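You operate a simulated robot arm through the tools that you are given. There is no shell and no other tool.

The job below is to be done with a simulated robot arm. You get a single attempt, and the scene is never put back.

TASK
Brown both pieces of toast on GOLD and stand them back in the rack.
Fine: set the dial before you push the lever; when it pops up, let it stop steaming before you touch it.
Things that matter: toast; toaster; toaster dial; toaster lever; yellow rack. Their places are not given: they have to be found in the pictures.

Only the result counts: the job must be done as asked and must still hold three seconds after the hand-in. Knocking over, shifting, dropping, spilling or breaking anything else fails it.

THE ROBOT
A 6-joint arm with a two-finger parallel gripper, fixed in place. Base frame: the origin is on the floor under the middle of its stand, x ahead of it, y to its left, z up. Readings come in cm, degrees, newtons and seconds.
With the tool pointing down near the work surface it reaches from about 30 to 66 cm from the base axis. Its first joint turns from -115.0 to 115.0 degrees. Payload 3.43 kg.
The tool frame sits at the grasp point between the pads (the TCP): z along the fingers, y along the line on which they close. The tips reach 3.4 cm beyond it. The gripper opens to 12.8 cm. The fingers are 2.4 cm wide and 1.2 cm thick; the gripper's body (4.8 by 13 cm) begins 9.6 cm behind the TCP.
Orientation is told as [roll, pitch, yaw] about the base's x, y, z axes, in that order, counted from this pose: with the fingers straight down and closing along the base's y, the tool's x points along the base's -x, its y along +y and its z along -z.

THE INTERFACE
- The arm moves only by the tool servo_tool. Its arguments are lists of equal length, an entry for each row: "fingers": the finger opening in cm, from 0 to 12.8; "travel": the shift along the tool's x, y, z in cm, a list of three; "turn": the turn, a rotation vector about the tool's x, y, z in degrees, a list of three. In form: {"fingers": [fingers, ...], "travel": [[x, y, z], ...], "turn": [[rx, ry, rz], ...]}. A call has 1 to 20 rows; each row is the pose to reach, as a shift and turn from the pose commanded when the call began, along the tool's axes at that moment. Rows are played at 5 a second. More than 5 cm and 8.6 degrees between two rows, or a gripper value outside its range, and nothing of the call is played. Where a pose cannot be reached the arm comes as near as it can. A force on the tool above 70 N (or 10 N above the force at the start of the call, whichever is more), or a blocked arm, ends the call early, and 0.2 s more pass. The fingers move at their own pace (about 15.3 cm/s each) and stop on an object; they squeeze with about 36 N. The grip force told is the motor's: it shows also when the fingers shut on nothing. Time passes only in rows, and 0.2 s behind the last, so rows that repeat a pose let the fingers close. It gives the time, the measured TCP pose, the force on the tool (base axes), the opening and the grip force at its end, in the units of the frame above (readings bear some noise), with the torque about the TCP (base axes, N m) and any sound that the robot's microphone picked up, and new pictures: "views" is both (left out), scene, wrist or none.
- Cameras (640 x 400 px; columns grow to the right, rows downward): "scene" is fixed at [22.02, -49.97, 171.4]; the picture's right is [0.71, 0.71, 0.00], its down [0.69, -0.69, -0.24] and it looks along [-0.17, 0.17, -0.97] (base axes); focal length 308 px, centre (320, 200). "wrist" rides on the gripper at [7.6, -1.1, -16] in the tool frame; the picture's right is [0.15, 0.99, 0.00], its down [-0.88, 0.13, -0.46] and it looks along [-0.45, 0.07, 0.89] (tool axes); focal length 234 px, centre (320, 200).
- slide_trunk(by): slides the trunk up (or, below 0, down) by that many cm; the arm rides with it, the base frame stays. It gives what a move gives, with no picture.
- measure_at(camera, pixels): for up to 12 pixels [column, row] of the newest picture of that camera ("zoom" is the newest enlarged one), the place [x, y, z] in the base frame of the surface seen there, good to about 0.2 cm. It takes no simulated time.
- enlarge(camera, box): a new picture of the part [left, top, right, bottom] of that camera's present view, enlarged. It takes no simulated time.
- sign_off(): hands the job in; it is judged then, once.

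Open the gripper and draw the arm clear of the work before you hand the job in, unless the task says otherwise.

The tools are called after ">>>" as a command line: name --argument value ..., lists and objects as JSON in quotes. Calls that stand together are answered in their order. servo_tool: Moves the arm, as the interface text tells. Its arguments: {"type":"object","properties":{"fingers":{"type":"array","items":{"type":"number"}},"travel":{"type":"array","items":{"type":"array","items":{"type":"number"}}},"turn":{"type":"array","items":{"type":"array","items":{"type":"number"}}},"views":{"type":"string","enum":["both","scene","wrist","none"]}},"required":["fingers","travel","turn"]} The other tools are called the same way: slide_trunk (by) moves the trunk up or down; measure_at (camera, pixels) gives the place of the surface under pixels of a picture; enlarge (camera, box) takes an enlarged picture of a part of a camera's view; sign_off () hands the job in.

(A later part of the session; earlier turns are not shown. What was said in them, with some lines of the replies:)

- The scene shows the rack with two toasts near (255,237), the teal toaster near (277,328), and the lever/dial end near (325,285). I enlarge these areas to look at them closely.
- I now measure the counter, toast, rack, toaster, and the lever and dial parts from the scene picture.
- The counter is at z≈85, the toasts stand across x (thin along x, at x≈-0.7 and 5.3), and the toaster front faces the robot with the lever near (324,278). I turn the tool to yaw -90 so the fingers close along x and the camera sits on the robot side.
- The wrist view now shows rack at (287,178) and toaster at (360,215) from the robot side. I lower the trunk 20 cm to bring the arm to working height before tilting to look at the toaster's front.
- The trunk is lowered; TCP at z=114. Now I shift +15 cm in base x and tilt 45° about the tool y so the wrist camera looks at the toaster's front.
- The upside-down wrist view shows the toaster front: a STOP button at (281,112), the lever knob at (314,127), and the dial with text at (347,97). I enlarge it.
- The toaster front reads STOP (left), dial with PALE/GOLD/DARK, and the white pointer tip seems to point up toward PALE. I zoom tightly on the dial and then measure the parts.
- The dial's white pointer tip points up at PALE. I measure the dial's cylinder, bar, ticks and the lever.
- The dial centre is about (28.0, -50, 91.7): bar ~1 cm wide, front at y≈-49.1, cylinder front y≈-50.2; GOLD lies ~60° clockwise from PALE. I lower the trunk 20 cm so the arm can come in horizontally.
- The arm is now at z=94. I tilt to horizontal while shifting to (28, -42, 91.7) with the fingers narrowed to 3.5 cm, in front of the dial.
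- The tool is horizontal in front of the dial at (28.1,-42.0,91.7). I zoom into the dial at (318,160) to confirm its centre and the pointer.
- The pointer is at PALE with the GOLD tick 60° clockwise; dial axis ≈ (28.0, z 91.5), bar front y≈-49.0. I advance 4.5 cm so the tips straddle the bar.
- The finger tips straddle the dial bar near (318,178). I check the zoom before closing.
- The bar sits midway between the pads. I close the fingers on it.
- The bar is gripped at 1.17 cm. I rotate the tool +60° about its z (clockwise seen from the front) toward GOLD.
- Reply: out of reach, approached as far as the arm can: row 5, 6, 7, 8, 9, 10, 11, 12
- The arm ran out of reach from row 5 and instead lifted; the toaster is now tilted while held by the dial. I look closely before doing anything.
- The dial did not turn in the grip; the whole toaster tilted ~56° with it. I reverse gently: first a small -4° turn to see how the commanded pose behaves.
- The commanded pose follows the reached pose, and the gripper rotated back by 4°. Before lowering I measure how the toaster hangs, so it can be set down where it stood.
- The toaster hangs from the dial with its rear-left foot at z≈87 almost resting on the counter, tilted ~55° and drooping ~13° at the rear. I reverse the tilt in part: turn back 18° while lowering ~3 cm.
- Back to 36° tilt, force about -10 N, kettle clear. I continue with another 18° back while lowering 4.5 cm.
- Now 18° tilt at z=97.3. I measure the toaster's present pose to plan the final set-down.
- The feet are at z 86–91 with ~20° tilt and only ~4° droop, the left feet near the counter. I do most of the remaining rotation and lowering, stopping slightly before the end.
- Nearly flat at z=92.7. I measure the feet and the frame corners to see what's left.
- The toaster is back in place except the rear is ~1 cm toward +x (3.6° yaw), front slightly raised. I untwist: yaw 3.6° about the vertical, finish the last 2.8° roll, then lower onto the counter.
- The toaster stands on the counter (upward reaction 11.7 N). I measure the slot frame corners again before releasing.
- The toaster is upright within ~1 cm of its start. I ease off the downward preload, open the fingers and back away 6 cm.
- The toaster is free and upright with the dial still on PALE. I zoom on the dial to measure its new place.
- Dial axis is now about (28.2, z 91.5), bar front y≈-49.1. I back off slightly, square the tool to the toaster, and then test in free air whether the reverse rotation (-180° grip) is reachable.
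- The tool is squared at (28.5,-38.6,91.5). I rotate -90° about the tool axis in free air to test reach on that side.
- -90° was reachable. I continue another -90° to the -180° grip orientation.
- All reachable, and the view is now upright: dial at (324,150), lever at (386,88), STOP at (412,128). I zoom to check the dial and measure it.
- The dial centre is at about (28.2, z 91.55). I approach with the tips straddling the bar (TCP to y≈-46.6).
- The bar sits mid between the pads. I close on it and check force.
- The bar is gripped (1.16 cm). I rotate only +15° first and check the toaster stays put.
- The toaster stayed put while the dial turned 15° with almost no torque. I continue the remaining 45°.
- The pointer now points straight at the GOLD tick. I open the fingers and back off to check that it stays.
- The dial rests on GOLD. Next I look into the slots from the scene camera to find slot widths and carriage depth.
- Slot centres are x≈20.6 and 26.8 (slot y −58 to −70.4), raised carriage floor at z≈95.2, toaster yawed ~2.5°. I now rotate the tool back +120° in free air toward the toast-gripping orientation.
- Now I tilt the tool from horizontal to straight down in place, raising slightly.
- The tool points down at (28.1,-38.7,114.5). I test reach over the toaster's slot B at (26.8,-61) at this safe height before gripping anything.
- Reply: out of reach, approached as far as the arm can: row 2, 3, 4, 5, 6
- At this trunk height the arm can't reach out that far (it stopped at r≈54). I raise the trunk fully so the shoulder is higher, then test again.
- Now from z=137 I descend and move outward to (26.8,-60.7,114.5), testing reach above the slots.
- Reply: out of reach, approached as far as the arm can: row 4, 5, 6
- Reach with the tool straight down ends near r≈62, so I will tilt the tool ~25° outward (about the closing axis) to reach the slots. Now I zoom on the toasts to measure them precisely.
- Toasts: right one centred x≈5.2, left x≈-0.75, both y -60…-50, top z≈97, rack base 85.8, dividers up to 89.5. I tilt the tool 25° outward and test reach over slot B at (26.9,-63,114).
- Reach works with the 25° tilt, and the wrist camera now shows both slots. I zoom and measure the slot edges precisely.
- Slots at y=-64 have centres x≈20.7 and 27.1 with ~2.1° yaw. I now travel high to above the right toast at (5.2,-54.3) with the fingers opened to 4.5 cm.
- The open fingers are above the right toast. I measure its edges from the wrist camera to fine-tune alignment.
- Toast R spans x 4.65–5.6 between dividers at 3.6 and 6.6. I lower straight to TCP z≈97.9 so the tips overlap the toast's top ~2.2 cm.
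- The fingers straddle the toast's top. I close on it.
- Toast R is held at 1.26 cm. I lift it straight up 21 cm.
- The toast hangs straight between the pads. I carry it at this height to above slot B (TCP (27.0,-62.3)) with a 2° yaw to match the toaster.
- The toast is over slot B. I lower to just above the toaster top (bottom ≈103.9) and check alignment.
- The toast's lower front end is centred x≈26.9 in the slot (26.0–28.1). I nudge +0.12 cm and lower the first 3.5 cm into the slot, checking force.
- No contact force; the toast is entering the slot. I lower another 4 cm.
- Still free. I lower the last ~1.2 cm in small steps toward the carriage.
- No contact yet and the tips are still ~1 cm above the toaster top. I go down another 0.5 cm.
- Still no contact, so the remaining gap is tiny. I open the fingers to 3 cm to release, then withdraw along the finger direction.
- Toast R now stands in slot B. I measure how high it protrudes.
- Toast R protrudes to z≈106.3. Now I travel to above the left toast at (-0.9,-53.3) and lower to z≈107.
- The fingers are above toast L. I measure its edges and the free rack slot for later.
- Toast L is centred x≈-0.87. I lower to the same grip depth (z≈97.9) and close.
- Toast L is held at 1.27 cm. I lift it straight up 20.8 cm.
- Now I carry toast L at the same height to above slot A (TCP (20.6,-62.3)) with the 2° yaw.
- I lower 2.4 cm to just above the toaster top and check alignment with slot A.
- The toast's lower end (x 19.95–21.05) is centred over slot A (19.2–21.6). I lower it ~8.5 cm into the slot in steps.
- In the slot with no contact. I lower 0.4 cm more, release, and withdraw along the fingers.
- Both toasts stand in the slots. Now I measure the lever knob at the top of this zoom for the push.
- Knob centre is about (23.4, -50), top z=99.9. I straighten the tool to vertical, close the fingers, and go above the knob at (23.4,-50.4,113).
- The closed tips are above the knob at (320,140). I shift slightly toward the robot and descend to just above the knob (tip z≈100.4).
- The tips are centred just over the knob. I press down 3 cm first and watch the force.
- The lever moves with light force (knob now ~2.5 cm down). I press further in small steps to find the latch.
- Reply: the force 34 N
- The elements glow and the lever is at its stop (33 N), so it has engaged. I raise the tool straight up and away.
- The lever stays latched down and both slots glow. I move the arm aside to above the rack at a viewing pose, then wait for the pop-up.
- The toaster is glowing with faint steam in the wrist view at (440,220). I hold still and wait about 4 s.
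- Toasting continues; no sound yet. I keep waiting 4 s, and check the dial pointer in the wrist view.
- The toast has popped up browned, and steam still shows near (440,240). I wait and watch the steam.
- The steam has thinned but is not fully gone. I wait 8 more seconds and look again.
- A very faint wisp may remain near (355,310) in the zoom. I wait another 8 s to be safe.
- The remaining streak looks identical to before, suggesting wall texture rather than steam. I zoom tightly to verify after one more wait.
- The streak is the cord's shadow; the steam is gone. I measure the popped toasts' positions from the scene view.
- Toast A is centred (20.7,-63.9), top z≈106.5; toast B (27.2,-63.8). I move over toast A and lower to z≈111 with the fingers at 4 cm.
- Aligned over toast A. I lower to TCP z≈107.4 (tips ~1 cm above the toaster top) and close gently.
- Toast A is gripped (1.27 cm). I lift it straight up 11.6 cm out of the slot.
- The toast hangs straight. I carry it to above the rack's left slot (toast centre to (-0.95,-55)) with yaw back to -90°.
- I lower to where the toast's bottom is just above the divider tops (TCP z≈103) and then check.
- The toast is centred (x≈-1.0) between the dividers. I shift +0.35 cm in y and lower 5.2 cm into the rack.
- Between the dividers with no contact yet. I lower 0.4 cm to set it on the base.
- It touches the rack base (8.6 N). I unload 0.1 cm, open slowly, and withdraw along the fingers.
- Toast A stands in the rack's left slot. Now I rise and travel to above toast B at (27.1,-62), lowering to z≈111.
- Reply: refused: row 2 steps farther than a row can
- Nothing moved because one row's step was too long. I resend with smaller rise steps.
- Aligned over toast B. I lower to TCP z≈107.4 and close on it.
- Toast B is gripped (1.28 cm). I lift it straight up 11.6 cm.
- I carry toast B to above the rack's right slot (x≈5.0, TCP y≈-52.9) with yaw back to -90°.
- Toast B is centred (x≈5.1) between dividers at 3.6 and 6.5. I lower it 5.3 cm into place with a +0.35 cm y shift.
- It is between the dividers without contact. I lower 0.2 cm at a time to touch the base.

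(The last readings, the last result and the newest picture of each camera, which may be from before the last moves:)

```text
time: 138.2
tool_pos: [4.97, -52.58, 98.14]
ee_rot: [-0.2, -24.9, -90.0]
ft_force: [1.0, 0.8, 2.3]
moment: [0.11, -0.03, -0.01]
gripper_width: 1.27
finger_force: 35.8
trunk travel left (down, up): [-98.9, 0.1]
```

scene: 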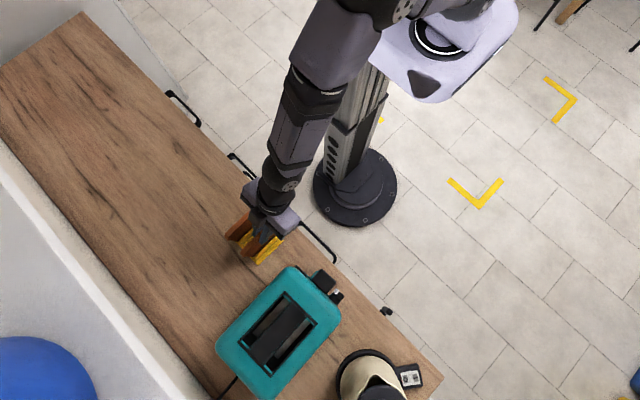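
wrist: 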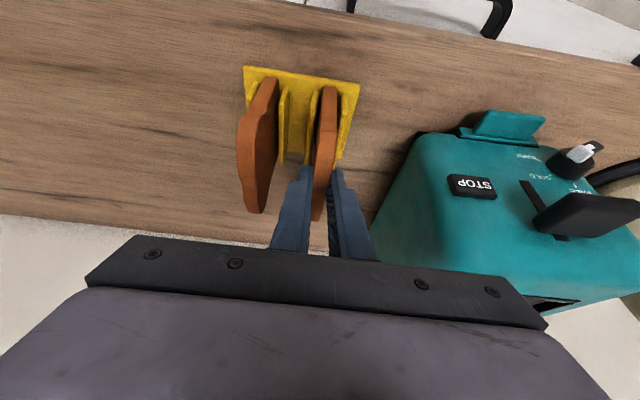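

Light contact (2.3 N) with the rack base. I open slowly and withdraw along the fingers.

>>> servo_tool --fingers '[1.5, 2.0, 2.6, 3, 3, 3, 3, 3]' --travel '[[0, 0, 0], [0, 0, 0], [0, 0, 0], [0, 0, 0], [0, 0, -1.5], [0, 0, -4], [0, 0, -8], [0, 0, -12]]' --turn '[[0, 0, 0], [0, 0, 0], [0, 0, 0], [0, 0, 0], [0, 0, 0], [0, 0, 0], [0, 0, 0], [0, 0, 0]]'

>>> enlarge --camera "wrist" --box '[240, 30, 400, 200]'

>>> enlarge --camera "scene" --box '[200, 190, 440, 400]'

```text
time: 140.0
tool_pos: [4.77, -47.52, 109.02]
ee_rot: [-0.1, -24.8, -89.9]
ft_force: [-0.1, 1.0, -0.6]
moment: [-0.03, -0.02, -0.02]
gripper_width: 3.01
finger_force: 0.0
trunk travel left (down, up): [-98.9, 0.1]
```

scene: 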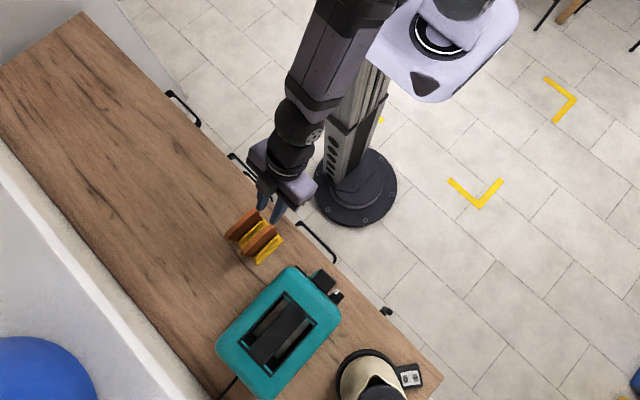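
wrist: 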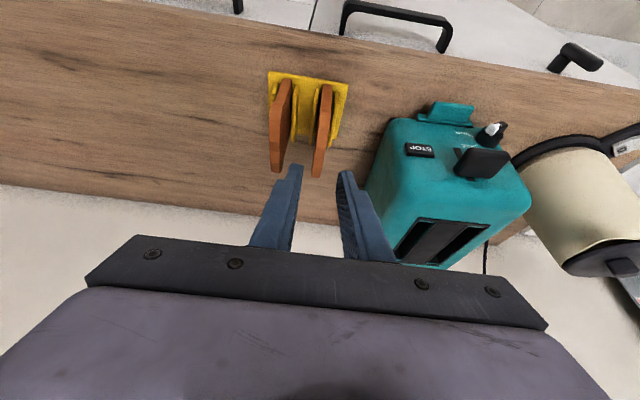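

```text
2.35 times, centred on (320, 115) of wrist
```

zoom: 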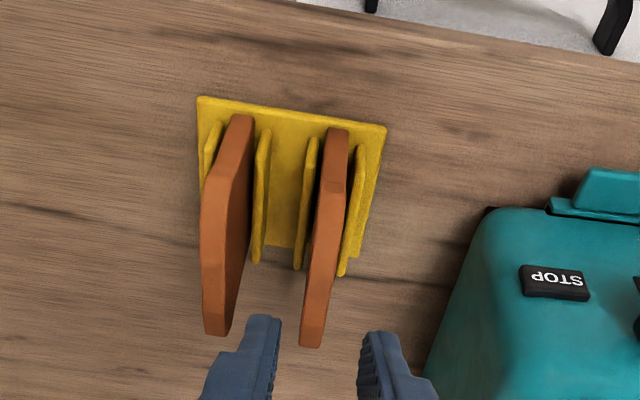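

```text
1.90 times, centred on (320, 295) of scene
```

zoom: 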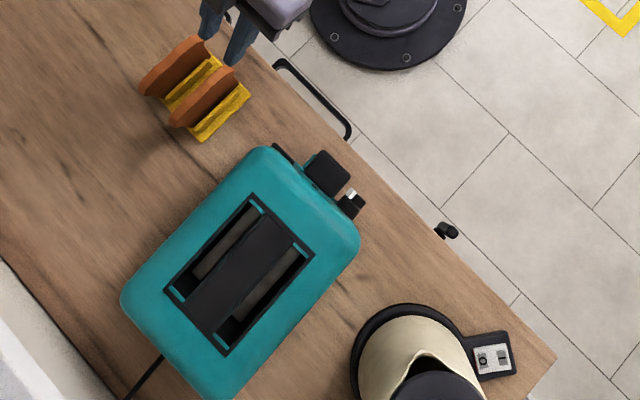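

Both browned toasts stand in the rack and the slots are empty. I withdraw the arm up and back, opening the gripper.

>>> servo_tool --fingers '[3, 3, 5, 8, 10, 10]' --travel '[[0.5, 0, -3.3], [1.3, 0, -6.8], [2.2, 0, -10.3], [3.1, 0, -13.2], [4.0, 0, -15.1], [4.0, 0, -15.1]]' --turn '[[0, 0, 0], [0, 0, 0], [0, 0, 0], [0, 0, 0], [0, 0, 0], [0, 0, 0]]'

>>> enlarge --camera "scene" --box '[210, 190, 310, 280]'

>>> enlarge --camera "wrist" --box '[220, 30, 400, 180]'

```text
time: 141.4
tool_pos: [4.78, -37.58, 121.03]
ee_rot: [0.0, -24.8, -90.0]
ft_force: [0.1, 0.1, -0.9]
moment: [0.01, -0.01, 0.0]
gripper_width: 10.03
finger_force: 0.0
trunk travel left (down, up): [-98.9, 0.1]
```

scene: 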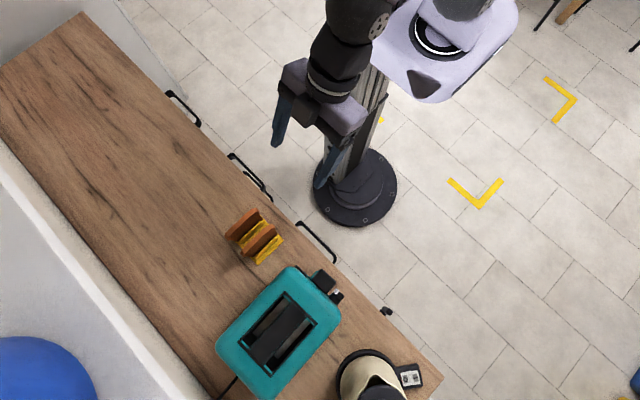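
wrist: 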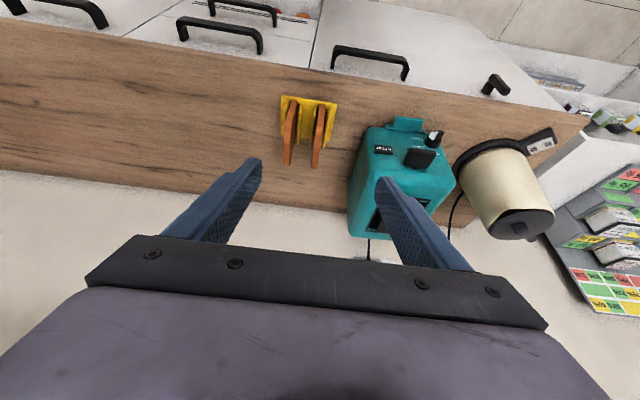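

```text
4.44 times, centred on (260, 235) of scene
```

zoom: 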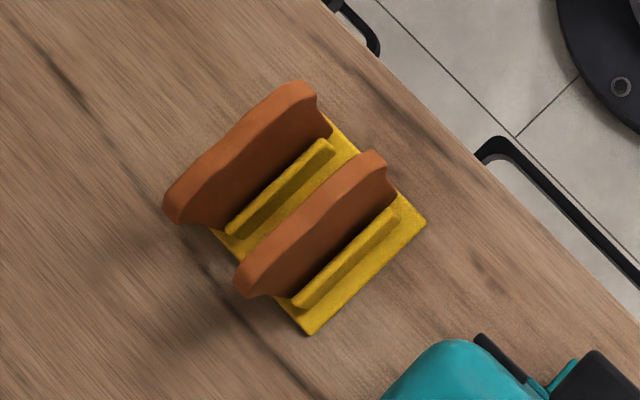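

```text
2.67 times, centred on (310, 105) of wrist
```

zoom: 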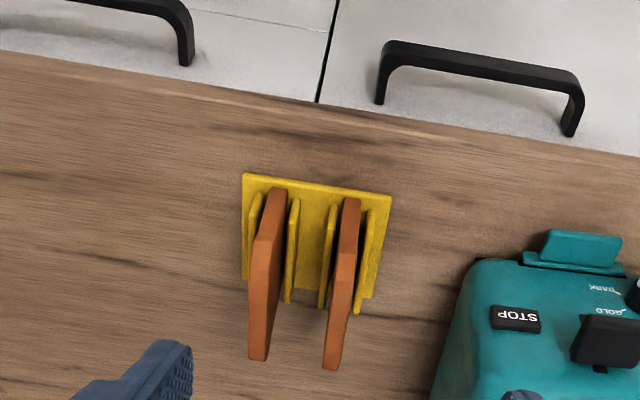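

Both browned toasts stand upright in the rack (265,235), the toaster is empty with its dial on GOLD, and the arm is clear with the gripper open. I hand the job in.

>>> sign_off

```text
The job is handed in.
```

Both pieces of toast were browned on GOLD and are standing back in the rack, but I tipped the toaster and left it slightly off its original spot.

- **Toaster tipped:** on my first try at the dial, the arm ran out of reach while gripping it. It lifted the toaster and tilted it by more than 50°. I set it back upright, and it worked normally afterwards. It now sits about 0.8 cm from where it started and is turned about 2°. I saw no sign that the kettle, rack or toast were touched.
- **Dial and lever:** I set the dial to GOLD before pushing the lever. The toast popped up browned.
- **Cooling:** I waited about 25 seconds after it popped, until no steam showed, before touching it.
- **Finish:** both slices stand between the rack's dividers, the toaster is empty, and the arm is clear with the gripper open.
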